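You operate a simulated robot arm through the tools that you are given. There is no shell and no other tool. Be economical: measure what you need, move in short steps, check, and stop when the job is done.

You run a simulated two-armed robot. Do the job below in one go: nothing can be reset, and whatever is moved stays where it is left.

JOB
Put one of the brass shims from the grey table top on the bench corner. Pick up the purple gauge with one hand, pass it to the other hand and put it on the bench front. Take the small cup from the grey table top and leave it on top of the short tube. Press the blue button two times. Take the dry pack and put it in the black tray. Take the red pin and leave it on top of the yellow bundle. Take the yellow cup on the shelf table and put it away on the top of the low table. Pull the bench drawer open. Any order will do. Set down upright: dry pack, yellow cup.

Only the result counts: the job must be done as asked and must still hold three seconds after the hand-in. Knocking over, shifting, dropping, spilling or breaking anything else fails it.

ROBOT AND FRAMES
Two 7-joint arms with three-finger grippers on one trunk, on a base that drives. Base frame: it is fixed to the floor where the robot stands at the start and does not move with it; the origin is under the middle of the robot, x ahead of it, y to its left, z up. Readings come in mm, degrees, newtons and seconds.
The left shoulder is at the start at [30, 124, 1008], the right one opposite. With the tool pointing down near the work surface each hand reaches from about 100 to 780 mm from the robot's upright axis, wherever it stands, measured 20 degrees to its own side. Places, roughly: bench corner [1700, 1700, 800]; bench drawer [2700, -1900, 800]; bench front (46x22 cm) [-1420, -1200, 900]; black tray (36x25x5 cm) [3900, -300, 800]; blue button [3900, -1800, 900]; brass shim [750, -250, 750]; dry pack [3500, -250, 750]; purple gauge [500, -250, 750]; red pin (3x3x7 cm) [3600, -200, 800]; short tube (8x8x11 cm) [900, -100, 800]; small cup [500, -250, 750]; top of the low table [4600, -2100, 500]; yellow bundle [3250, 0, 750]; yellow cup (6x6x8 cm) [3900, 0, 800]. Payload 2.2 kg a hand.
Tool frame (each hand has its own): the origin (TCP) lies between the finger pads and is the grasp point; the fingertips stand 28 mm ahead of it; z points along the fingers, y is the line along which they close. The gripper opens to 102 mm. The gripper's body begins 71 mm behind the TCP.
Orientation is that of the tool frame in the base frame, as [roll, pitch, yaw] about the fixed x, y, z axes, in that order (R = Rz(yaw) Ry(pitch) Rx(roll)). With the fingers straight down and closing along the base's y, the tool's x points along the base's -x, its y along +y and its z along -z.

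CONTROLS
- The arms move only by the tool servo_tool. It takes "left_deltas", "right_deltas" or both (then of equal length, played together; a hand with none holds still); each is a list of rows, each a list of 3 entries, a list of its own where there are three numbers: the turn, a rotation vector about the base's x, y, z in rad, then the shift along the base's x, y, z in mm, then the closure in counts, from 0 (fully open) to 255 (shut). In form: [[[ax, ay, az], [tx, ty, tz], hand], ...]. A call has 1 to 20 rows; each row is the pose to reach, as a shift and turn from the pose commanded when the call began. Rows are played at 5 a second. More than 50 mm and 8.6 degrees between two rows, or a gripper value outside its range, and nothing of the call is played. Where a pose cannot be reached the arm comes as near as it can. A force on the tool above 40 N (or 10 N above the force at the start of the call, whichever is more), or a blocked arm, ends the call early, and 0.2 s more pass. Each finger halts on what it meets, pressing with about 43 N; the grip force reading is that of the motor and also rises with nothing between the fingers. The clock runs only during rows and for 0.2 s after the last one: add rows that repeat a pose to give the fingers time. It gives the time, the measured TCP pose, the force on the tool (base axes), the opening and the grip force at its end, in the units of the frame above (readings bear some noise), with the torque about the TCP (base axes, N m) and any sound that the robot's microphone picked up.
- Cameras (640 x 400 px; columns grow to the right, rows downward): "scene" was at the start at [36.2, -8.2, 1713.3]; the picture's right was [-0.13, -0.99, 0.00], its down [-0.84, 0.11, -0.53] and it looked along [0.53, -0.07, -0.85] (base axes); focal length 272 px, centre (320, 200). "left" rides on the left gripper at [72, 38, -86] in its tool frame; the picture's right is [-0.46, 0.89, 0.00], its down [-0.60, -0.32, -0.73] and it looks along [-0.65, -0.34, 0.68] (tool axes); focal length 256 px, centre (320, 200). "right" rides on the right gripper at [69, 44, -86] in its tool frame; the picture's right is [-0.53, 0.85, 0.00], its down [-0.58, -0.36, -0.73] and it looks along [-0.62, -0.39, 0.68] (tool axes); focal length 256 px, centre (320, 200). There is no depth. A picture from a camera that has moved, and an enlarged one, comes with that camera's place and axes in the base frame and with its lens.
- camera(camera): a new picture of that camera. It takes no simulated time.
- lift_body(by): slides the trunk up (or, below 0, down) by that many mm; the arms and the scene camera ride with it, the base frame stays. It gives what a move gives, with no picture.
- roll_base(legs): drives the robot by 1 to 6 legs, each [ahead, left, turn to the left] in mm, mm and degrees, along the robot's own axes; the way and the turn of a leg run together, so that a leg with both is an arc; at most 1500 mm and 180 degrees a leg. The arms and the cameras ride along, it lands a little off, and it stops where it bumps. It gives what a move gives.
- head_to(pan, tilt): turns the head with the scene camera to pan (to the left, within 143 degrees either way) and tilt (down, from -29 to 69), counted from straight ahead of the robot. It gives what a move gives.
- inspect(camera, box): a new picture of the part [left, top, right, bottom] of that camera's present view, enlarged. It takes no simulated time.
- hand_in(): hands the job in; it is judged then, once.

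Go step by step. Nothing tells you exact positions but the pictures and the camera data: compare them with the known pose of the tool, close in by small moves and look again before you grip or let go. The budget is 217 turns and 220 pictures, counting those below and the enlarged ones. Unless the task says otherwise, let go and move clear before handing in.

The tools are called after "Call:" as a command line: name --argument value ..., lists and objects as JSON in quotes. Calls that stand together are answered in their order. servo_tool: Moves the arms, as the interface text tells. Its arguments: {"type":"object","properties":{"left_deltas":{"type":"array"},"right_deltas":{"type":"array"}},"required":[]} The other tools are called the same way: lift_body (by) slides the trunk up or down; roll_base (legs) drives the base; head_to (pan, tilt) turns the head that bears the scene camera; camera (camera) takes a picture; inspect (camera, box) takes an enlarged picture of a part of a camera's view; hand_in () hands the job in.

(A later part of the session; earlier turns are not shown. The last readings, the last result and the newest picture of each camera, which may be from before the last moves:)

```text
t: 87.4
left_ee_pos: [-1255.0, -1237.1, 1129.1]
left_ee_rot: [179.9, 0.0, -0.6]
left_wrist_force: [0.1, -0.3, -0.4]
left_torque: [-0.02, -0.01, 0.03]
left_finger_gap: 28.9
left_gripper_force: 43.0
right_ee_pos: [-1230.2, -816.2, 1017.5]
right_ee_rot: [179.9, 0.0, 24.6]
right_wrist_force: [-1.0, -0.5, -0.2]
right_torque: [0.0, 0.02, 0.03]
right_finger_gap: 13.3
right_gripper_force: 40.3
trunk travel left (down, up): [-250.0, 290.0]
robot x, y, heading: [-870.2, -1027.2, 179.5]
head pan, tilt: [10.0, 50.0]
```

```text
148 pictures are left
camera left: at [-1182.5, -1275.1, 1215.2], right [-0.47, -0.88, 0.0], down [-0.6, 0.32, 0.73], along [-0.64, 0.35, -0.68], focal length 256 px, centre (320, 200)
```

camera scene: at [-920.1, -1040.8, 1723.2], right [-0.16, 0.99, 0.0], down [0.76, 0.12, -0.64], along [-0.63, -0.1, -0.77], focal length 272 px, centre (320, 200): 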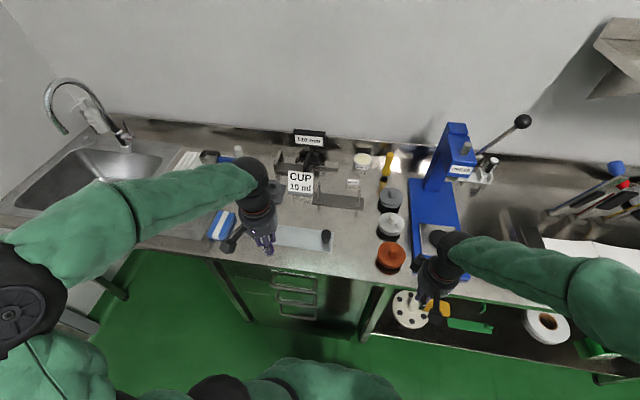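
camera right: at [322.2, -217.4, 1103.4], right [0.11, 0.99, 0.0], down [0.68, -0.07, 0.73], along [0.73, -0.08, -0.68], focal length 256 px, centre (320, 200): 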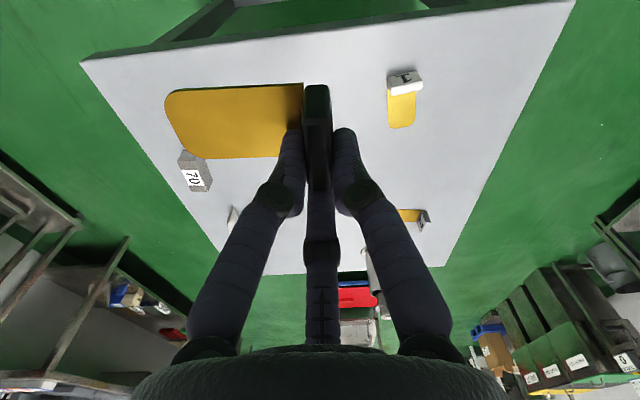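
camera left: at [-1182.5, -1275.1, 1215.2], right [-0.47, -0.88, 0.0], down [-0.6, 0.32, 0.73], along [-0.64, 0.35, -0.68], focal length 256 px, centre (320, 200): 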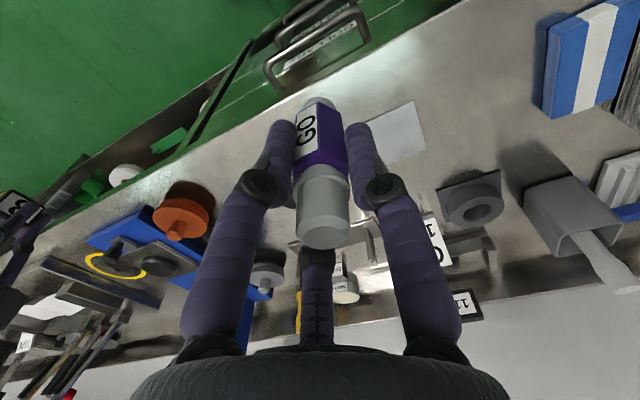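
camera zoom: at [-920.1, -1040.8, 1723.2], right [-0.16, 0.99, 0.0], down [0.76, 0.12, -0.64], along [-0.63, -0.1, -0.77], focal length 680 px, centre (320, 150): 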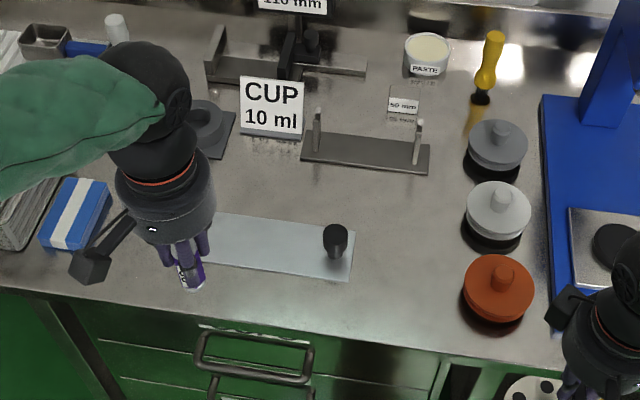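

A free patch lies right of the flat plate, near (-1430,-1030). I'll bring the gauge above it.

Call:
servo_tool --left_deltas '[[[0, 0, 0], [-30, 36, 0], 255], [[0, 0, 0], [-60, 72, 0], 255], [[0, 0, 0], [-90, 108, 0], 255], [[0, 0, 0], [-120, 144, 0], 255], [[0, 0, 0], [-150, 180, 0], 255], [[0, 0, 0], [-175, 207, -20], 255], [[0, 0, 0], [-175, 207, -65], 255], [[0, 0, 0], [-175, 207, -95], 255], [[0, 0, 0], [-175, 207, -95], 255]]'

Call:
camera --camera "left"

Call:
inspect --camera "scene" --box '[200, 140, 440, 300]'

```text
t: 89.4
left_ee_pos: [-1427.1, -1028.5, 1033.8]
left_ee_rot: [-180.0, 0.1, -0.6]
left_wrist_force: [0.5, 0.8, -2.2]
left_torque: [-0.02, 0.0, 0.01]
left_finger_gap: 28.8
left_gripper_force: 42.7
right_ee_pos: [-1229.3, -815.5, 1017.0]
right_ee_rot: [180.0, 0.1, 24.7]
right_wrist_force: [0.7, 0.4, -0.4]
right_torque: [0.02, -0.02, 0.0]
right_finger_gap: 13.6
right_gripper_force: 40.3
trunk travel left (down, up): [-250.0, 290.0]
robot x, y, heading: [-871.1, -1032.2, 179.3]
head pan, tilt: [10.0, 50.0]
```

```text
147 pictures are left
camera left: at [-1356.2, -1068.6, 1120.6], right [-0.47, -0.88, 0.0], down [-0.6, 0.32, 0.73], along [-0.64, 0.35, -0.68], focal length 256 px, centre (320, 200)
```

left: 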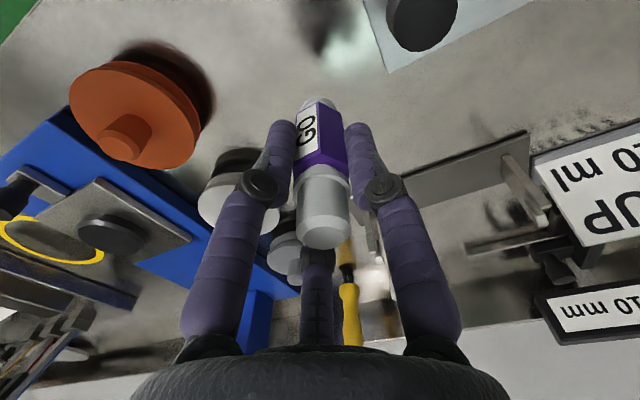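

```text
2.50 times, centred on (320, 220) of scene
camera zoom: at [-919.7, -1041.1, 1723.2], right [-0.16, 0.99, 0.0], down [0.76, 0.13, -0.64], along [-0.63, -0.1, -0.77], focal length 680 px, centre (320, 150)
```

zoom: 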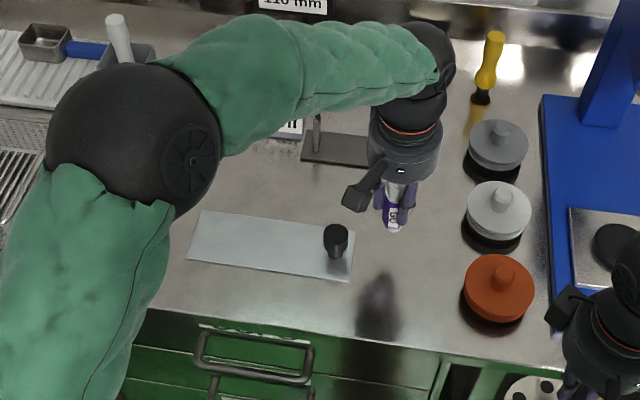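

The bench height of 900 is confirmed. The spot is clear, so I'll lower until the gauge nearly touches.

Call:
servo_tool --left_deltas '[[[0, 0, 0], [0, 0, -30], 255], [[0, 0, 0], [0, 0, -55], 255], [[0, 0, 0], [0, 0, -62], 255], [[0, 0, 0], [0, 0, -65], 255], [[0, 0, 0], [0, 0, -67], 255], [[0, 0, 0], [0, 0, -67], 255]]'

Call:
camera --camera "left"

Call:
inspect --camera "scene" --box '[300, 170, 400, 250]'

```text
t: 90.8
left_ee_pos: [-1428.3, -1029.1, 966.5]
left_ee_rot: [180.0, 0.0, -0.5]
left_wrist_force: [-0.4, 0.3, -1.2]
left_torque: [0.03, -0.01, 0.03]
left_finger_gap: 28.8
left_gripper_force: 43.1
right_ee_pos: [-1229.5, -814.7, 1016.8]
right_ee_rot: [180.0, 0.0, 24.6]
right_wrist_force: [0.1, 0.0, -0.6]
right_torque: [0.02, -0.01, -0.02]
right_finger_gap: 13.5
right_gripper_force: 40.3
trunk travel left (down, up): [-250.0, 290.0]
robot x, y, heading: [-869.6, -1027.4, 179.2]
head pan, tilt: [10.0, 50.0]
```

```text
145 pictures are left
camera left: at [-1357.1, -1068.1, 1053.7], right [-0.47, -0.88, 0.0], down [-0.6, 0.32, 0.73], along [-0.64, 0.35, -0.68], focal length 256 px, centre (320, 200)
```

left: 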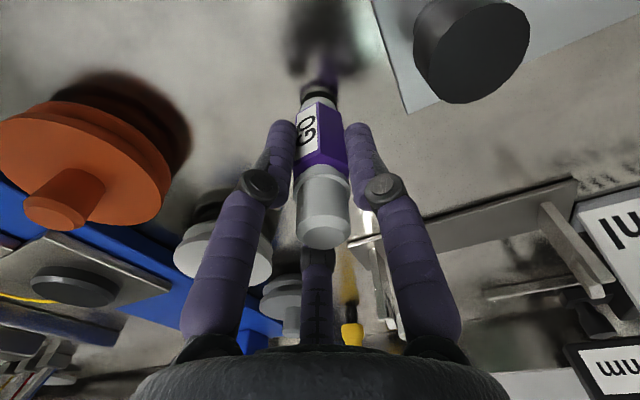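

```text
5.00 times, centred on (350, 210) of scene
camera zoom: at [-920.2, -1040.7, 1723.2], right [-0.16, 0.99, 0.0], down [0.76, 0.13, -0.64], along [-0.63, -0.11, -0.77], focal length 1360 px, centre (170, 150)
```

zoom: 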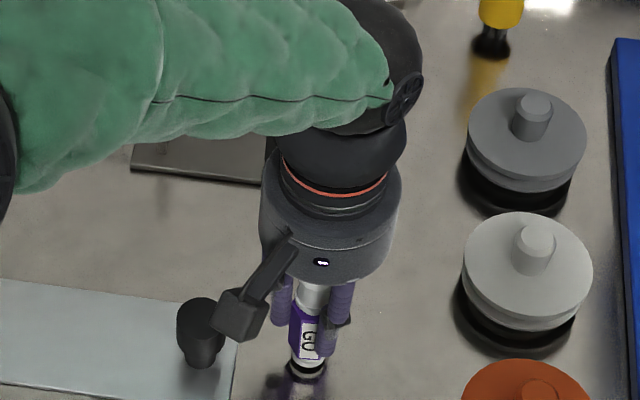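

There is a small gap left above the reflection. I'll step down in 1–2 mm steps and look for contact.

Call:
servo_tool --left_deltas '[[[0, 0, 0], [0, 0, -2], 255], [[0, 0, 0], [0, 0, -4], 255], [[0, 0, 0], [0, 0, -4], 255]]'

Call:
inspect --camera "left" --box '[260, 40, 400, 140]'

```text
t: 91.6
left_ee_pos: [-1429.1, -1029.3, 963.7]
left_ee_rot: [-179.9, -0.1, -0.5]
left_wrist_force: [0.3, 1.7, 2.2]
left_torque: [0.01, 0.04, -0.01]
left_finger_gap: 28.8
left_gripper_force: 43.3
right_ee_pos: [-1230.9, -815.3, 1016.0]
right_ee_rot: [-180.0, 0.0, 24.6]
right_wrist_force: [0.2, 0.0, -0.6]
right_torque: [-0.01, -0.02, 0.02]
right_finger_gap: 13.5
right_gripper_force: 40.2
trunk travel left (down, up): [-250.0, 290.0]
robot x, y, heading: [-869.0, -1027.4, 179.3]
head pan, tilt: [10.0, 50.0]
```

```text
4.00 times, centred on (330, 90) of left
camera zoom: at [-1356.8, -1067.9, 1049.8], right [-0.47, -0.88, 0.0], down [-0.6, 0.32, 0.73], along [-0.64, 0.35, -0.68], focal length 1024 px, centre (280, 640)
```

zoom: 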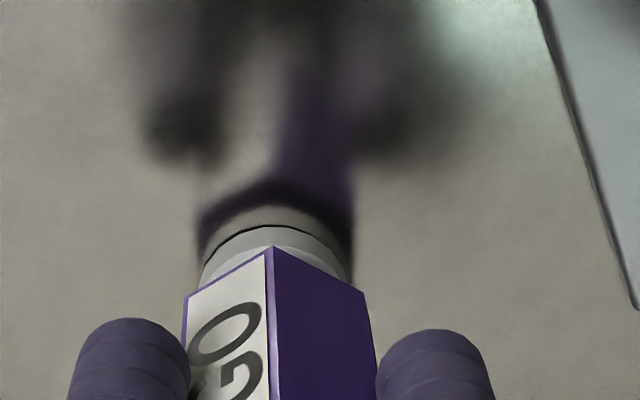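

It has touched down. I'll open to about 50 mm and lift straight up.

Call:
servo_tool --left_deltas '[[[0, 0, 0], [0, 0, 0], 170], [[0, 0, 0], [0, 0, 0], 130], [[0, 0, 0], [0, 0, 0], 120], [[0, 0, 0], [0, 0, 0], 120], [[0, 0, 0], [0, 0, 30], 120], [[0, 0, 0], [0, 0, 75], 120], [[0, 0, 0], [0, 0, 120], 120], [[0, 0, 0], [0, 0, 160], 120], [[0, 0, 0], [0, 0, 160], 120]]'

Call:
camera --camera "left"

```text
t: 93.6
left_ee_pos: [-1428.6, -1029.2, 1118.6]
left_ee_rot: [180.0, 0.0, -0.6]
left_wrist_force: [0.1, -0.1, 0.0]
left_torque: [-0.02, 0.0, -0.02]
left_finger_gap: 54.2
left_gripper_force: 0.1
right_ee_pos: [-1230.4, -814.8, 1017.2]
right_ee_rot: [180.0, -0.1, 24.6]
right_wrist_force: [-0.4, -0.3, -1.8]
right_torque: [-0.02, 0.01, 0.04]
right_finger_gap: 13.4
right_gripper_force: 40.3
trunk travel left (down, up): [-250.0, 290.0]
robot x, y, heading: [-869.2, -1026.6, 179.5]
head pan, tilt: [10.0, 50.0]
```

```text
142 pictures are left
camera left: at [-1357.8, -1066.9, 1206.8], right [-0.47, -0.88, 0.0], down [-0.6, 0.32, 0.73], along [-0.64, 0.35, -0.68], focal length 256 px, centre (320, 200)
```

left: 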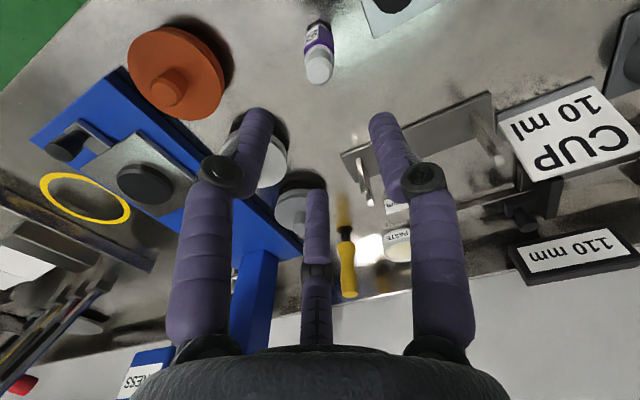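

The gauge stands on the bench front. I'll retract the left hand, back off, turn, and head toward the bench corner with the shim.

Call:
servo_tool --left_deltas '[[[0, 0, 0], [45, 0, 10], 0], [[0, 0, 0], [90, 0, 10], 0], [[0, 0, 0], [135, 0, 10], 0], [[0, 0, 0], [170, -40, 10], 0], [[0, 0, 0], [190, -80, 10], 0], [[0, 0, 0], [200, -120, 10], 0]]'

Call:
camera --camera "scene"

Call:
roll_base --legs '[[-520, 0, 0], [0, 0, -179.4], [0, 1470, 0]]'

Call:
head_to --pan 25 --tilt 25

Call:
camera --camera "scene"

```text
refused: row 4 steps farther than a row can; nothing moved
```

```text
141 pictures are left
camera scene: at [-920.5, -1040.7, 1723.2], right [-0.16, 0.99, 0.0], down [0.76, 0.13, -0.64], along [-0.63, -0.11, -0.77], focal length 272 px, centre (320, 200)
```

scene: 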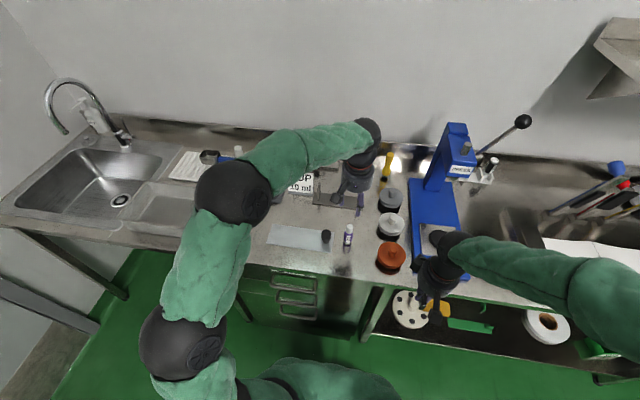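

```text
t: 110.9
left_ee_pos: [258.9, 420.4, 1119.7]
left_ee_rot: [180.0, 0.1, 177.7]
left_wrist_force: [-0.5, 0.6, -0.7]
left_torque: [0.01, -0.01, 0.0]
left_finger_gap: 53.9
left_gripper_force: 0.0
right_ee_pos: [53.8, 213.3, 1016.5]
right_ee_rot: [179.9, 0.0, -157.1]
right_wrist_force: [-0.1, 0.6, 0.2]
right_torque: [0.0, 0.05, 0.02]
right_finger_gap: 13.6
right_gripper_force: 40.3
trunk travel left (down, up): [-250.0, 290.0]
robot x, y, heading: [-294.2, 438.2, -2.4]
head pan, tilt: [10.0, 50.0]
```

```text
t: 111.8
left_ee_pos: [260.2, 421.6, 1119.9]
left_ee_rot: [179.9, 0.0, 177.7]
left_wrist_force: [-0.6, 0.6, 0.1]
left_torque: [-0.02, 0.0, 0.03]
left_finger_gap: 53.8
left_gripper_force: 0.1
right_ee_pos: [54.0, 213.4, 1016.9]
right_ee_rot: [-180.0, 0.0, -157.1]
right_wrist_force: [-0.3, -0.2, -0.2]
right_torque: [-0.02, 0.01, 0.02]
right_finger_gap: 13.5
right_gripper_force: 40.4
trunk travel left (down, up): [-250.0, 290.0]
robot x, y, heading: [-297.6, 433.9, -2.4]
head pan, tilt: [25.0, 25.0]
```

```text
140 pictures are left
camera scene: at [-245.1, 474.8, 1760.6], right [0.39, -0.92, 0.0], down [-0.39, -0.16, -0.91], along [0.84, 0.35, -0.42], focal length 272 px, centre (320, 200)
```

scene: 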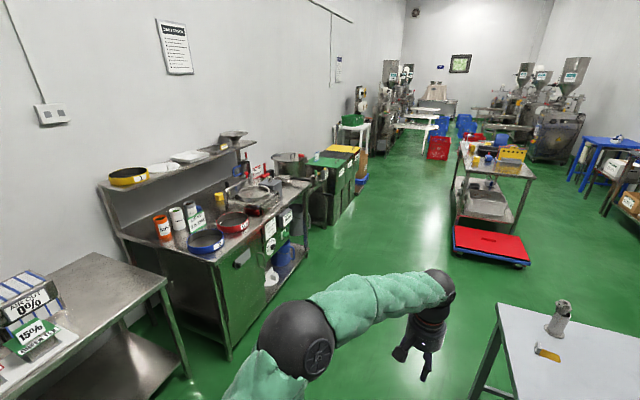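

The bench corner projects near pixel (279,191), the right end of the left-hand bench. I'll zoom in there.

Call:
inspect --camera "scene" --box '[200, 130, 340, 250]'

```text
3.33 times, centred on (270, 190) of scene
camera zoom: at [-245.1, 474.8, 1760.6], right [0.39, -0.92, 0.0], down [-0.39, -0.16, -0.91], along [0.84, 0.35, -0.42], focal length 907 px, centre (487, 233)
```

zoom: 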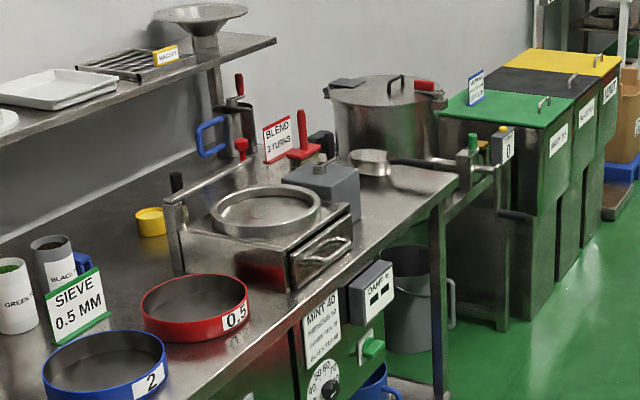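

The bench's front edge lies near y≈1480 with its right end near x≈1936. I'll drive to about (1600,1040) facing it.

Call:
roll_base --legs '[[0, 0, 2.4], [1450, 0, 0], [440, 0, 0], [0, 0, 90], [560, 0, 0]]'

Call:
head_to --pan -10 --tilt 50

Call:
camera --camera "scene"

```text
t: 128.3
left_ee_pos: [1641.3, 1537.5, 1119.8]
left_ee_rot: [180.0, -0.1, -91.8]
left_wrist_force: [-0.2, 0.6, 0.0]
left_torque: [-0.05, -0.01, 0.0]
left_finger_gap: 54.1
left_gripper_force: 0.1
right_ee_pos: [1850.6, 1333.7, 1017.2]
right_ee_rot: [179.9, 0.0, -66.4]
right_wrist_force: [-0.5, 0.6, -1.7]
right_torque: [0.02, 0.02, 0.0]
right_finger_gap: 13.4
right_gripper_force: 39.9
trunk travel left (down, up): [-250.0, 290.0]
robot x, y, heading: [1629.6, 984.0, 88.0]
head pan, tilt: [25.0, 25.0]
```

```text
t: 129.4
left_ee_pos: [1641.5, 1538.5, 1120.6]
left_ee_rot: [180.0, -0.1, -91.8]
left_wrist_force: [0.3, 0.4, -0.5]
left_torque: [0.03, 0.03, 0.0]
left_finger_gap: 54.2
left_gripper_force: 0.1
right_ee_pos: [1849.8, 1333.6, 1016.3]
right_ee_rot: [180.0, -0.1, -66.5]
right_wrist_force: [-0.3, -0.6, -1.1]
right_torque: [0.02, 0.0, -0.02]
right_finger_gap: 13.6
right_gripper_force: 40.3
trunk travel left (down, up): [-250.0, 290.0]
robot x, y, heading: [1631.0, 977.0, 88.2]
head pan, tilt: [-10.0, 50.0]
```

```text
138 pictures are left
camera scene: at [1641.6, 1026.2, 1723.3], right [0.98, -0.2, 0.0], down [-0.16, -0.75, -0.64], along [0.13, 0.63, -0.77], focal length 272 px, centre (320, 200)
```

scene: 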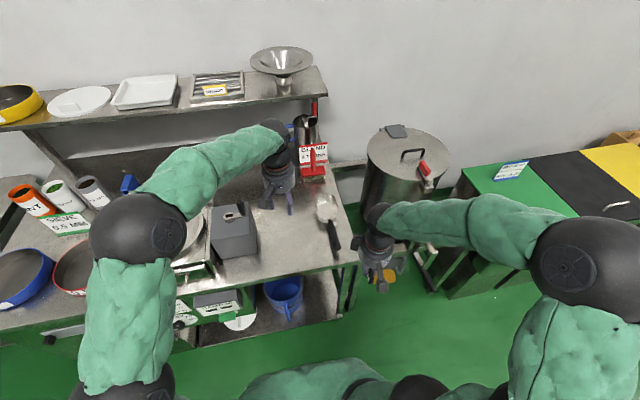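

The target (1700,1700) projects to (301,218), the free patch between the grey box and the ladle. I'll retract the left hand first and look again.

Call:
servo_tool --left_deltas '[[[0, 0, 0], [-10, -45, 0], 120], [[0, 0, 0], [-20, -90, 0], 120], [[0, 0, 0], [-30, -135, 0], 120], [[0, 0, 0], [-45, -180, 0], 120], [[0, 0, 0], [-75, -215, 0], 120], [[0, 0, 0], [-110, -240, 0], 120], [[0, 0, 0], [-110, -240, 0], 120]]'

Call:
inspect --camera "scene" --box '[200, 120, 420, 300]'

Call:
camera --camera "right"

```text
t: 131.0
left_ee_pos: [1531.6, 1295.4, 1117.9]
left_ee_rot: [-180.0, 0.0, -91.8]
left_wrist_force: [0.9, 0.7, -0.7]
left_torque: [0.01, 0.03, 0.0]
left_finger_gap: 53.6
left_gripper_force: 0.1
right_ee_pos: [1851.7, 1334.6, 1016.8]
right_ee_rot: [179.9, 0.0, -66.6]
right_wrist_force: [0.3, 1.0, -0.7]
right_torque: [-0.03, 0.0, 0.01]
right_finger_gap: 13.4
right_gripper_force: 40.1
trunk travel left (down, up): [-250.0, 290.0]
robot x, y, heading: [1629.7, 976.8, 88.1]
head pan, tilt: [-10.0, 50.0]
```

```text
2.22 times, centred on (310, 210) of scene
camera zoom: at [1642.5, 1027.0, 1723.2], right [0.98, -0.2, 0.0], down [-0.16, -0.75, -0.64], along [0.13, 0.63, -0.77], focal length 605 px, centre (342, 178)
```

zoom: 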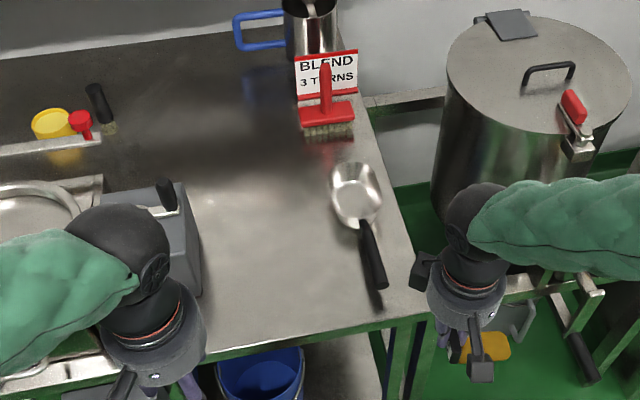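

```text
136 pictures are left
camera right: at [1839.6, 1253.1, 1103.3], right [-0.99, 0.15, 0.0], down [0.11, 0.67, 0.73], along [0.11, 0.72, -0.68], focal length 256 px, centre (320, 200)
```

right: 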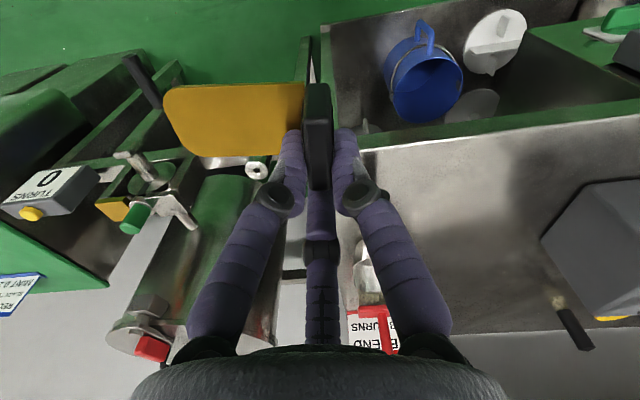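

I'll drive 70 mm closer, then bring the shim across above the free patch at about (1650,1690).

Call:
roll_base --legs '[[70, 0, 0]]'

Call:
servo_tool --right_deltas '[[[0, 0, 0], [-45, 0, 0], 255], [[0, 0, 0], [-90, 5, 0], 255], [[0, 0, 0], [-135, 10, 0], 255], [[0, 0, 0], [-170, 40, 0], 255], [[0, 0, 0], [-190, 80, 0], 255], [[0, 0, 0], [-200, 125, 0], 255], [[0, 0, 0], [-203, 170, 0], 255], [[0, 0, 0], [-203, 215, 0], 255], [[0, 0, 0], [-203, 255, 0], 255], [[0, 0, 0], [-203, 280, -30], 255], [[0, 0, 0], [-203, 280, -75], 255], [[0, 0, 0], [-203, 280, -110], 255], [[0, 0, 0], [-203, 280, -110], 255]]'

Call:
camera --camera "right"

Call:
inspect --camera "scene" --box '[200, 120, 420, 300]'

```text
t: 132.0
left_ee_pos: [1532.1, 1367.4, 1116.2]
left_ee_rot: [180.0, 0.0, -91.7]
left_wrist_force: [0.2, 0.5, 0.2]
left_torque: [-0.05, 0.01, -0.01]
left_finger_gap: 54.0
left_gripper_force: 0.0
right_ee_pos: [1851.6, 1406.1, 1016.3]
right_ee_rot: [179.8, -0.1, -66.4]
right_wrist_force: [0.3, 0.0, -1.1]
right_torque: [-0.02, 0.01, -0.02]
right_finger_gap: 13.4
right_gripper_force: 40.0
trunk travel left (down, up): [-250.0, 290.0]
robot x, y, heading: [1631.6, 1051.4, 88.0]
head pan, tilt: [-10.0, 50.0]
```

```text
t: 134.8
left_ee_pos: [1531.4, 1365.5, 1118.7]
left_ee_rot: [179.9, 0.0, -91.7]
left_wrist_force: [0.1, 0.2, 0.4]
left_torque: [0.02, -0.02, -0.02]
left_finger_gap: 54.0
left_gripper_force: 0.1
right_ee_pos: [1649.1, 1682.7, 906.8]
right_ee_rot: [180.0, 0.1, -66.3]
right_wrist_force: [0.6, -0.7, -0.6]
right_torque: [0.02, 0.02, 0.03]
right_finger_gap: 13.7
right_gripper_force: 40.2
trunk travel left (down, up): [-250.0, 290.0]
robot x, y, heading: [1628.1, 1046.1, 88.2]
head pan, tilt: [-10.0, 50.0]
```

```text
135 pictures are left
camera right: at [1637.7, 1601.0, 993.1], right [-0.99, 0.15, 0.0], down [0.1, 0.67, 0.73], along [0.11, 0.72, -0.68], focal length 256 px, centre (320, 200)
```

right: 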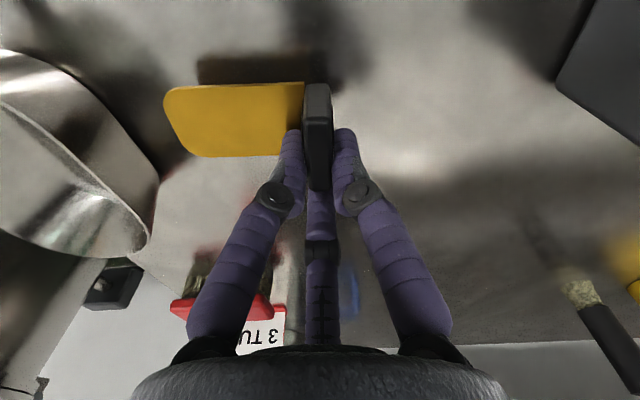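

```text
2.22 times, centred on (310, 210) of scene
camera zoom: at [1643.6, 1095.2, 1723.3], right [0.98, -0.2, 0.0], down [-0.15, -0.75, -0.64], along [0.13, 0.63, -0.77], focal length 605 px, centre (342, 178)
```

zoom: 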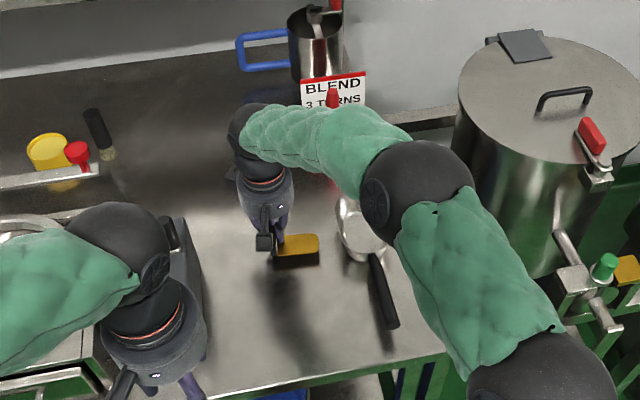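

The shim is above the patch. I'll shift 15 mm away from the pan and lower to near contact.

Call:
servo_tool --right_deltas '[[[0, 0, 0], [-15, 0, -25], 255], [[0, 0, 0], [-15, 0, -50], 255], [[0, 0, 0], [-15, 0, -62], 255], [[0, 0, 0], [-15, 0, -67], 255], [[0, 0, 0], [-15, 0, -67], 255]]'

Call:
camera --camera "right"

```text
t: 135.3
left_ee_pos: [1532.1, 1367.1, 1117.4]
left_ee_rot: [-180.0, -0.1, -91.7]
left_wrist_force: [0.2, 0.4, -0.7]
left_torque: [0.0, 0.02, -0.02]
left_finger_gap: 53.9
left_gripper_force: 0.2
right_ee_pos: [1633.7, 1690.6, 882.4]
right_ee_rot: [-179.8, 1.1, -66.7]
right_wrist_force: [-0.4, -4.6, 13.6]
right_torque: [-0.31, -0.16, -0.07]
right_finger_gap: 13.5
right_gripper_force: 39.9
trunk travel left (down, up): [-250.0, 290.0]
robot x, y, heading: [1629.5, 1050.9, 88.2]
head pan, tilt: [-10.0, 50.0]
stopped in row 2 (right hand): the force on the tool passed its limit at 41 N (the readings are from after the stop); the commanded pose is now the measured one
```

```text
133 pictures are left
camera right: at [1622.0, 1607.2, 966.9], right [-0.99, 0.16, 0.01], down [0.11, 0.66, 0.74], along [0.11, 0.73, -0.67], focal length 256 px, centre (320, 200)
```

right: 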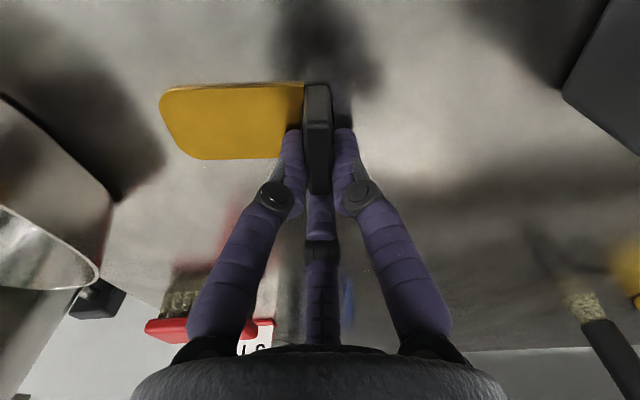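

It touched the bench earlier than expected, so the surface is near z≈847. I'll ease up 1 mm, open, and lift away.

Call:
servo_tool --right_deltas '[[[0, 0, 0], [0, 0, 1], 255], [[0, 0, 0], [0, 0, 1], 200], [[0, 0, 0], [0, 0, 1], 140], [[0, 0, 0], [0, 0, 1], 110], [[0, 0, 0], [0, 0, 1], 110], [[0, 0, 0], [0, 0, 30], 110], [[0, 0, 0], [0, 0, 75], 110], [[0, 0, 0], [0, 0, 120], 110], [[0, 0, 0], [0, 0, 120], 110]]'

Call:
camera --camera "right"

Call:
inspect --camera "scene" --box '[200, 120, 420, 300]'

```text
t: 137.3
left_ee_pos: [1532.9, 1365.6, 1117.7]
left_ee_rot: [-180.0, 0.0, -91.7]
left_wrist_force: [-0.2, -0.3, 0.2]
left_torque: [0.02, 0.01, 0.02]
left_finger_gap: 54.0
left_gripper_force: 0.0
right_ee_pos: [1632.8, 1687.9, 999.3]
right_ee_rot: [-179.9, 0.8, -66.7]
right_wrist_force: [-0.1, 0.1, 0.2]
right_torque: [0.03, 0.02, -0.02]
right_finger_gap: 58.1
right_gripper_force: 0.1
trunk travel left (down, up): [-250.0, 290.0]
robot x, y, heading: [1634.2, 1048.7, 88.0]
head pan, tilt: [-10.0, 50.0]
```

```text
132 pictures are left
camera right: at [1621.5, 1604.7, 1084.4], right [-0.99, 0.16, 0.01], down [0.11, 0.66, 0.74], along [0.11, 0.73, -0.67], focal length 256 px, centre (320, 200)
```

right: 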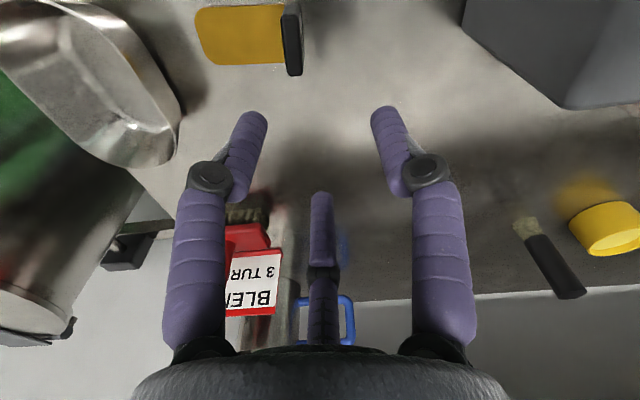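

```text
2.22 times, centred on (310, 210) of scene
camera zoom: at [1643.6, 1096.7, 1723.2], right [0.98, -0.2, 0.0], down [-0.16, -0.75, -0.64], along [0.13, 0.63, -0.77], focal length 605 px, centre (342, 178)
```

zoom: 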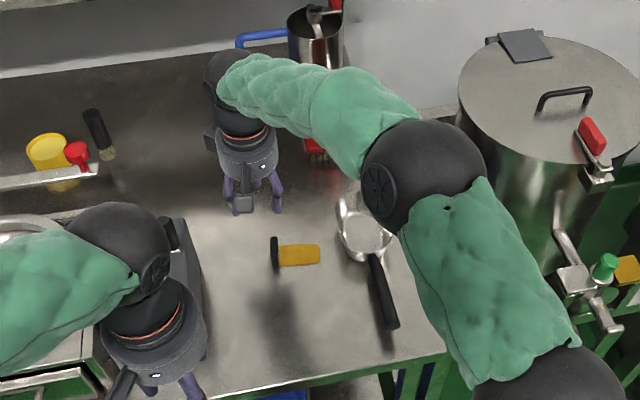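

The shim lies flat on the bench corner. I'll retract the right arm and back away, then go to the shelf table.

Call:
servo_tool --right_deltas '[[[0, 0, 0], [0, -45, 10], 0], [[0, 0, 0], [0, -90, 20], 0], [[0, 0, 0], [10, -135, 30], 0], [[0, 0, 0], [30, -175, 40], 0], [[0, 0, 0], [60, -210, 50], 0], [[0, 0, 0], [90, -245, 60], 0], [[0, 0, 0], [120, -280, 60], 0], [[0, 0, 0], [145, -315, 60], 0]]' --left_deltas '[[[0, 0, 0], [0, 0, 0], 0], [[0, 0, 0], [0, 0, 0], 0], [[0, 0, 0], [0, 0, 0], 0], [[0, 0, 0], [0, 0, 0], 0], [[0, 0, 0], [0, 0, 0], 0], [[0, 0, 0], [0, 0, 0], 0], [[0, 0, 0], [0, 0, 0], 0], [[0, 0, 0], [0, 0, 0], 0]]'

Call:
roll_base --legs '[[-500, 0, 0], [0, 0, -88]]'

Call:
head_to --pan 0 --tilt 22

Call:
camera --camera "scene"

```text
t: 139.1
left_ee_pos: [1532.9, 1363.8, 1118.4]
left_ee_rot: [180.0, -0.1, -91.8]
left_wrist_force: [0.6, 0.0, -0.6]
left_torque: [0.0, -0.04, 0.0]
left_finger_gap: 102.1
left_gripper_force: 0.0
right_ee_pos: [1779.5, 1373.9, 1059.6]
right_ee_rot: [-179.7, 0.9, -66.8]
right_wrist_force: [0.6, -1.2, -0.6]
right_torque: [0.02, -0.02, 0.03]
right_finger_gap: 102.1
right_gripper_force: 0.1
trunk travel left (down, up): [-250.0, 290.0]
robot x, y, heading: [1627.5, 1050.9, 88.1]
head pan, tilt: [-10.0, 50.0]
```

```text
t: 145.8
left_ee_pos: [1927.8, 664.9, 1117.7]
left_ee_rot: [-179.9, 0.1, -178.5]
left_wrist_force: [0.3, 1.1, 0.6]
left_torque: [0.02, -0.01, -0.03]
left_finger_gap: 102.0
left_gripper_force: 0.0
right_ee_pos: [1951.0, 418.7, 1059.5]
right_ee_rot: [-179.8, 0.9, -153.5]
right_wrist_force: [-0.3, 0.8, 0.0]
right_torque: [0.01, -0.03, 0.0]
right_finger_gap: 102.0
right_gripper_force: 0.0
trunk travel left (down, up): [-250.0, 290.0]
robot x, y, heading: [1615.1, 546.8, 1.4]
head pan, tilt: [-10.0, 50.0]
```

```text
t: 146.7
left_ee_pos: [1927.1, 665.0, 1118.4]
left_ee_rot: [-179.9, 0.1, -178.4]
left_wrist_force: [-0.2, -0.2, -0.2]
left_torque: [0.01, 0.01, -0.03]
left_finger_gap: 101.9
left_gripper_force: 0.0
right_ee_pos: [1950.4, 420.6, 1058.5]
right_ee_rot: [-179.9, 1.0, -153.5]
right_wrist_force: [0.4, -0.5, 0.2]
right_torque: [-0.01, -0.01, -0.04]
right_finger_gap: 102.1
right_gripper_force: 0.1
trunk travel left (down, up): [-250.0, 290.0]
robot x, y, heading: [1617.2, 546.1, 1.5]
head pan, tilt: [0.0, 22.0]
```

```text
130 pictures are left
camera scene: at [1677.6, 551.1, 1765.5], right [0.03, -1.0, 0.0], down [-0.38, -0.01, -0.93], along [0.93, 0.02, -0.38], focal length 272 px, centre (320, 200)
```

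scene: 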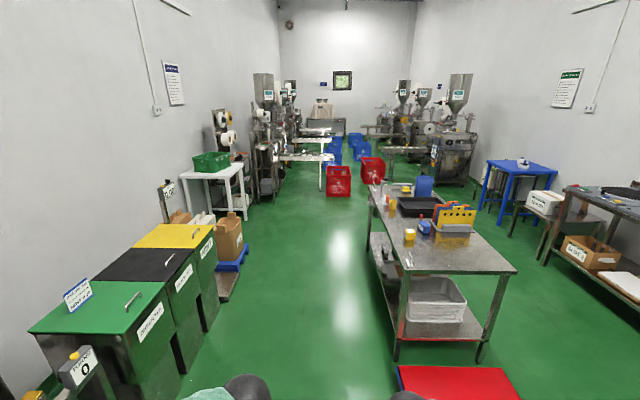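

The shelf table spans about x 2950–4480, y -555 to 120. I'll drive along its left side and face it.

Call:
roll_base --legs '[[0, 0, -1.5], [1450, 0, 0], [420, 30, 0], [0, 0, -90]]'

Call:
head_to --pan 0 --tilt 48

Call:
camera --camera "scene"

```text
t: 160.2
left_ee_pos: [3576.5, 270.6, 1117.9]
left_ee_rot: [179.9, 0.1, 89.4]
left_wrist_force: [-0.6, 0.5, -0.4]
left_torque: [0.02, -0.04, -0.02]
left_finger_gap: 102.0
left_gripper_force: 0.0
right_ee_pos: [3328.2, 255.6, 1058.6]
right_ee_rot: [-179.8, 0.8, 114.5]
right_wrist_force: [-0.8, 0.1, -0.3]
right_torque: [0.02, -0.01, 0.01]
right_finger_gap: 102.1
right_gripper_force: 0.0
trunk travel left (down, up): [-250.0, 290.0]
robot x, y, heading: [3468.8, 582.4, -90.5]
head pan, tilt: [0.0, 22.0]
```

```text
t: 161.1
left_ee_pos: [3574.7, 269.6, 1118.3]
left_ee_rot: [-179.9, -0.1, 89.5]
left_wrist_force: [0.1, 0.5, 0.7]
left_torque: [-0.02, -0.04, 0.01]
left_finger_gap: 102.3
left_gripper_force: 0.2
right_ee_pos: [3327.6, 256.9, 1059.1]
right_ee_rot: [-179.8, 0.8, 114.4]
right_wrist_force: [-1.0, 0.9, 0.4]
right_torque: [-0.01, 0.0, -0.04]
right_finger_gap: 101.9
right_gripper_force: 0.1
trunk travel left (down, up): [-250.0, 290.0]
robot x, y, heading: [3467.5, 584.2, -90.5]
head pan, tilt: [0.0, 48.0]
```

```text
129 pictures are left
camera scene: at [3466.4, 536.4, 1726.0], right [-1.0, 0.01, 0.0], down [0.01, 0.74, -0.67], along [-0.01, -0.67, -0.74], focal length 272 px, centre (320, 200)
```

scene: 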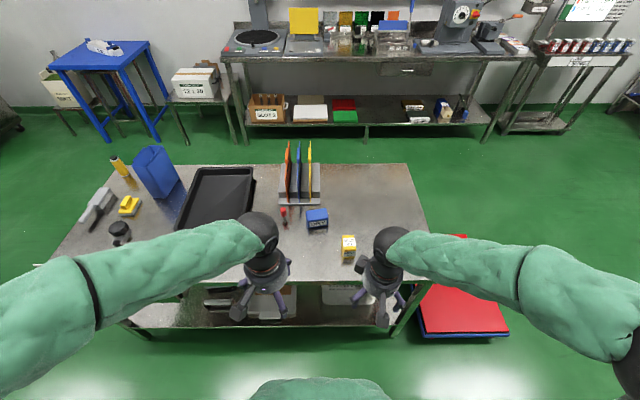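

I'll enlarge the table top to identify the items.

Call:
inspect --camera "scene" --box '[40, 130, 280, 280]'

Call:
inspect --camera "scene" --box '[240, 130, 440, 280]'

```text
2.67 times, centred on (160, 205) of scene
camera zoom: at [3466.4, 536.4, 1726.0], right [-1.0, 0.01, 0.0], down [0.01, 0.74, -0.67], along [-0.01, -0.67, -0.74], focal length 726 px, centre (747, 187)
```

zoom: 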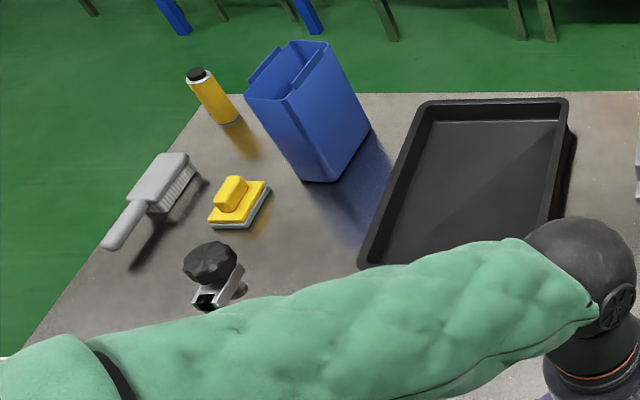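

```text
2.67 times, centred on (340, 205) of scene
camera zoom: at [3466.4, 536.4, 1726.0], right [-1.0, 0.01, 0.0], down [0.01, 0.74, -0.67], along [-0.01, -0.67, -0.74], focal length 726 px, centre (267, 187)
```

zoom: 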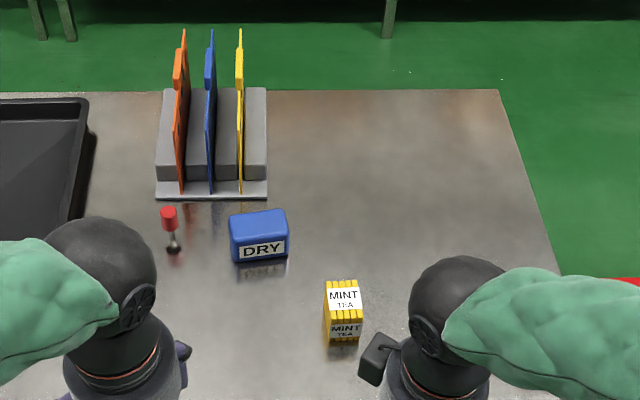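

DRY pack is near (3467,-190), the red pin near (3613,-202), and the MINT TEA bundle near (3342,-30). I'll move 75 mm closer and hover the left hand over the pin.

Call:
roll_base --legs '[[75, 0, 0]]'

Call:
servo_tool --left_deltas '[[[0, 0, 0], [0, -45, 0], 0], [[0, 0, 0], [5, -90, -10], 0], [[0, 0, 0], [10, -135, -20], 0], [[0, 0, 0], [15, -180, -30], 0], [[0, 0, 0], [20, -225, -40], 0], [[0, 0, 0], [25, -270, -50], 0], [[0, 0, 0], [30, -315, -60], 0], [[0, 0, 0], [35, -360, -70], 0], [[0, 0, 0], [35, -380, -100], 0], [[0, 0, 0], [35, -380, -140], 0], [[0, 0, 0], [35, -380, -140], 0]]'

Call:
camera --camera "left"

Call:
camera --camera "scene"

```text
t: 162.1
left_ee_pos: [3574.2, 194.4, 1118.2]
left_ee_rot: [-179.9, 0.0, 89.5]
left_wrist_force: [-0.1, -0.5, 0.0]
left_torque: [0.06, 0.01, -0.01]
left_finger_gap: 102.2
left_gripper_force: 0.1
right_ee_pos: [3328.5, 180.3, 1058.9]
right_ee_rot: [-180.0, 0.8, 114.4]
right_wrist_force: [-0.4, -0.8, -0.4]
right_torque: [0.03, 0.03, 0.02]
right_finger_gap: 102.1
right_gripper_force: 0.1
trunk travel left (down, up): [-250.0, 290.0]
robot x, y, heading: [3467.6, 511.8, -90.7]
head pan, tilt: [0.0, 48.0]
```

```text
t: 164.5
left_ee_pos: [3609.4, -182.8, 977.4]
left_ee_rot: [-180.0, 0.0, 89.4]
left_wrist_force: [-0.3, -0.3, -0.5]
left_torque: [-0.03, 0.01, 0.01]
left_finger_gap: 102.0
left_gripper_force: 0.0
right_ee_pos: [3328.1, 182.1, 1059.1]
right_ee_rot: [-179.7, 0.9, 114.4]
right_wrist_force: [0.2, 1.3, -0.7]
right_torque: [-0.03, -0.03, -0.01]
right_finger_gap: 102.0
right_gripper_force: 0.1
trunk travel left (down, up): [-250.0, 290.0]
robot x, y, heading: [3470.4, 506.5, -90.6]
head pan, tilt: [0.0, 48.0]
```

```text
126 pictures are left
camera left: at [3648.3, -111.1, 1064.6], right [0.88, -0.47, 0.0], down [-0.32, -0.6, 0.73], along [-0.35, -0.64, -0.68], focal length 256 px, centre (320, 200)
```

left: 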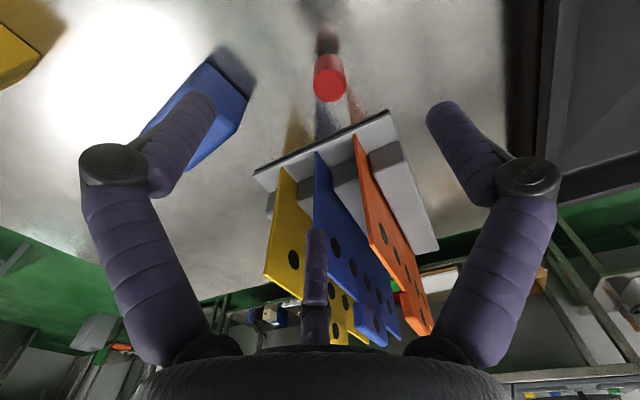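

```text
125 pictures are left
camera scene: at [3465.7, 461.4, 1726.0], right [-1.0, 0.01, 0.0], down [0.01, 0.74, -0.67], along [-0.01, -0.67, -0.74], focal length 272 px, centre (320, 200)
```

scene: 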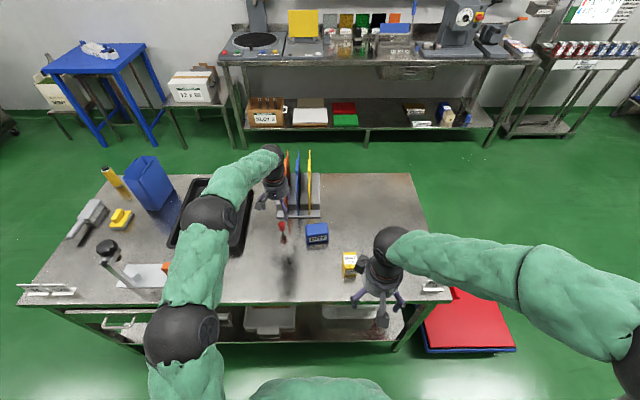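

Reflections on the metal top confuse the pin's height. I'll enlarge it from both cameras.

Call:
inspect --camera "left" --box '[270, 0, 390, 110]'

Call:
inspect --camera "scene" --box '[255, 190, 375, 290]'

Call:
camera --camera "right"

```text
3.64 times, centred on (330, 55) of left
camera zoom: at [3648.3, -111.1, 1064.6], right [0.88, -0.47, 0.0], down [-0.32, -0.6, 0.73], along [-0.35, -0.64, -0.68], focal length 931 px, centre (284, 727)
```

zoom: 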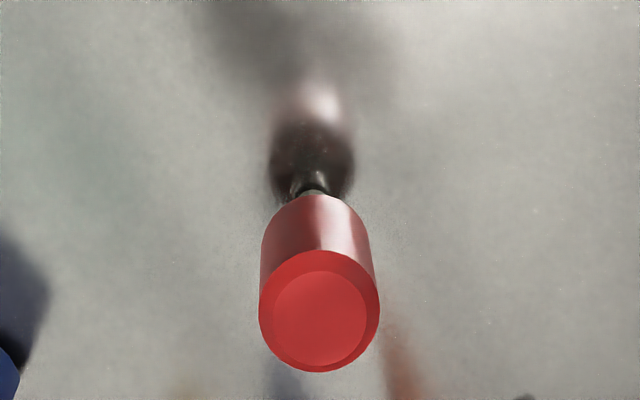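

```text
4.00 times, centred on (315, 240) of scene
camera zoom: at [3465.7, 461.4, 1726.0], right [-1.0, 0.01, 0.0], down [0.01, 0.74, -0.67], along [-0.01, -0.67, -0.74], focal length 1088 px, centre (340, 40)
```

zoom: 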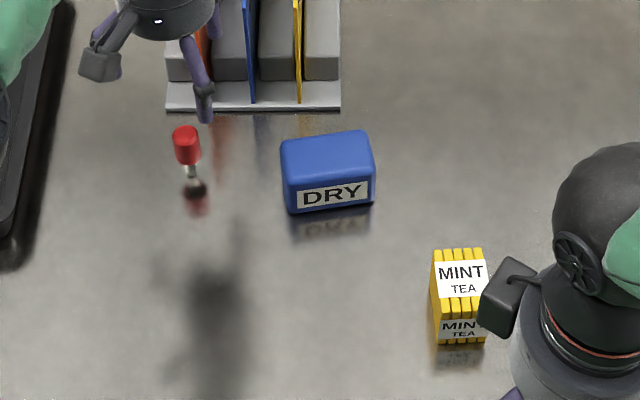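

```text
122 pictures are left
camera right: at [3339.8, 262.5, 1145.1], right [0.99, -0.14, 0.01], down [-0.1, -0.67, 0.74], along [-0.1, -0.73, -0.67], focal length 256 px, centre (320, 200)
```

right: 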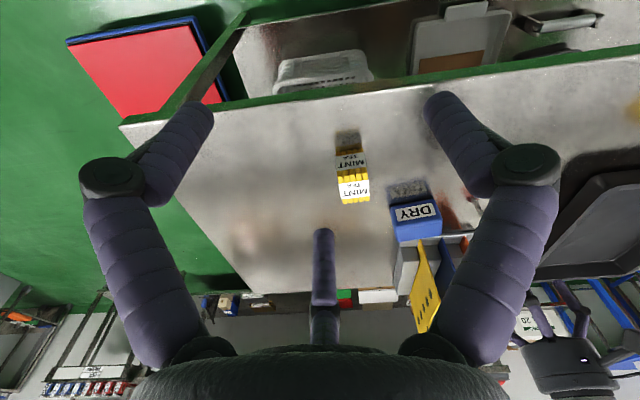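

With reflections accounted for, the table top is z≈793. The pin stands at (3612,-188) with its red head at z≈833–863. I'll descend and grip the head.

Call:
servo_tool --left_deltas '[[[0, 0, 0], [3, -5, -40], 0], [[0, 0, 0], [3, -5, -80], 0], [[0, 0, 0], [3, -5, -105], 0], [[0, 0, 0], [3, -5, -105], 0]]'

Call:
camera --camera "left"

Call:
inspect --camera "scene" --box '[235, 150, 355, 250]'

```text
t: 165.5
left_ee_pos: [3611.4, -190.5, 872.4]
left_ee_rot: [179.9, -0.1, 89.3]
left_wrist_force: [0.3, 0.5, 0.2]
left_torque: [-0.03, 0.03, -0.02]
left_finger_gap: 101.7
left_gripper_force: 0.0
right_ee_pos: [3327.3, 182.2, 1059.8]
right_ee_rot: [-179.9, 0.8, 114.4]
right_wrist_force: [0.0, 0.1, 0.3]
right_torque: [-0.01, 0.02, 0.02]
right_finger_gap: 102.0
right_gripper_force: 0.1
trunk travel left (down, up): [-250.0, 290.0]
robot x, y, heading: [3466.7, 507.1, -90.7]
head pan, tilt: [0.0, 48.0]
```

```text
121 pictures are left
camera left: at [3650.3, -117.9, 959.2], right [0.88, -0.47, 0.0], down [-0.32, -0.6, 0.73], along [-0.35, -0.64, -0.68], focal length 256 px, centre (320, 200)
```

left: 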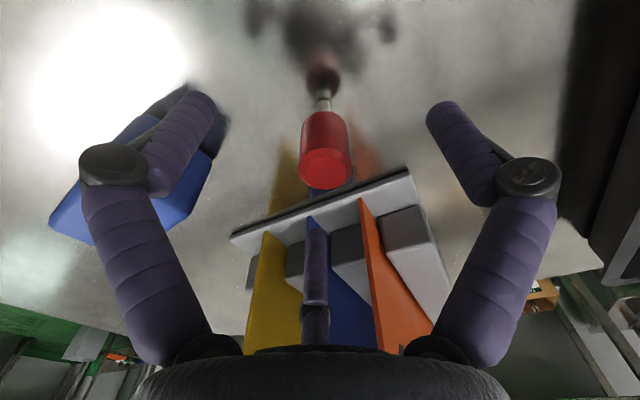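

```text
4.00 times, centred on (295, 200) of scene
camera zoom: at [3465.7, 461.4, 1726.0], right [-1.0, 0.01, 0.0], down [0.01, 0.74, -0.67], along [-0.01, -0.67, -0.74], focal length 1088 px, centre (420, 200)
```

zoom: 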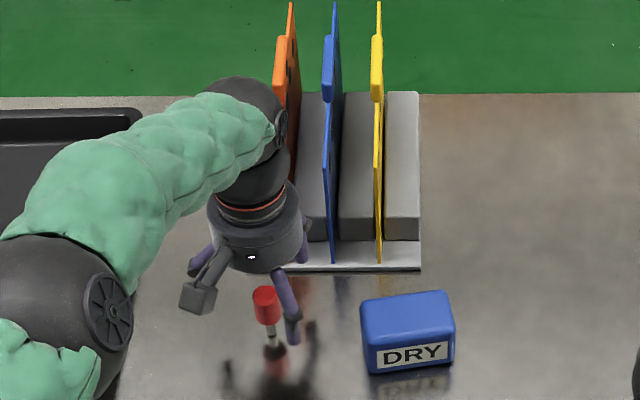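

The pin head is centred. I'll descend 18 mm and close.

Call:
servo_tool --left_deltas '[[[0, 0, 0], [2, 0, -18], 0], [[0, 0, 0], [2, 0, -18], 60], [[0, 0, 0], [2, 0, -18], 120], [[0, 0, 0], [2, 0, -18], 180], [[0, 0, 0], [2, 0, -18], 255], [[0, 0, 0], [2, 0, -18], 255], [[0, 0, 0], [2, 0, -18], 255]]'

Call:
camera --camera "left"

```text
t: 167.1
left_ee_pos: [3613.6, -190.4, 854.5]
left_ee_rot: [-180.0, 0.0, 89.4]
left_wrist_force: [0.9, 0.3, 0.6]
left_torque: [0.01, -0.01, -0.04]
left_finger_gap: 24.0
left_gripper_force: 42.8
right_ee_pos: [3327.8, 181.0, 1059.3]
right_ee_rot: [-179.8, 0.8, 114.5]
right_wrist_force: [-1.3, 0.2, -0.7]
right_torque: [0.01, -0.02, 0.02]
right_finger_gap: 102.0
right_gripper_force: 0.0
trunk travel left (down, up): [-250.0, 290.0]
robot x, y, heading: [3466.7, 509.3, -90.3]
head pan, tilt: [0.0, 48.0]
```

```text
119 pictures are left
camera left: at [3651.7, -119.1, 941.5], right [0.88, -0.47, 0.0], down [-0.32, -0.6, 0.73], along [-0.35, -0.64, -0.68], focal length 256 px, centre (320, 200)
```

left: 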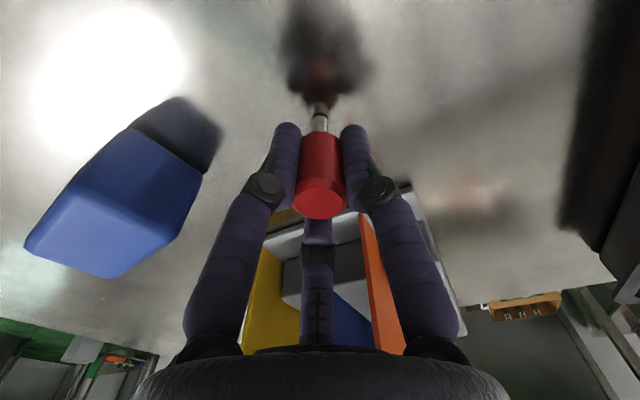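

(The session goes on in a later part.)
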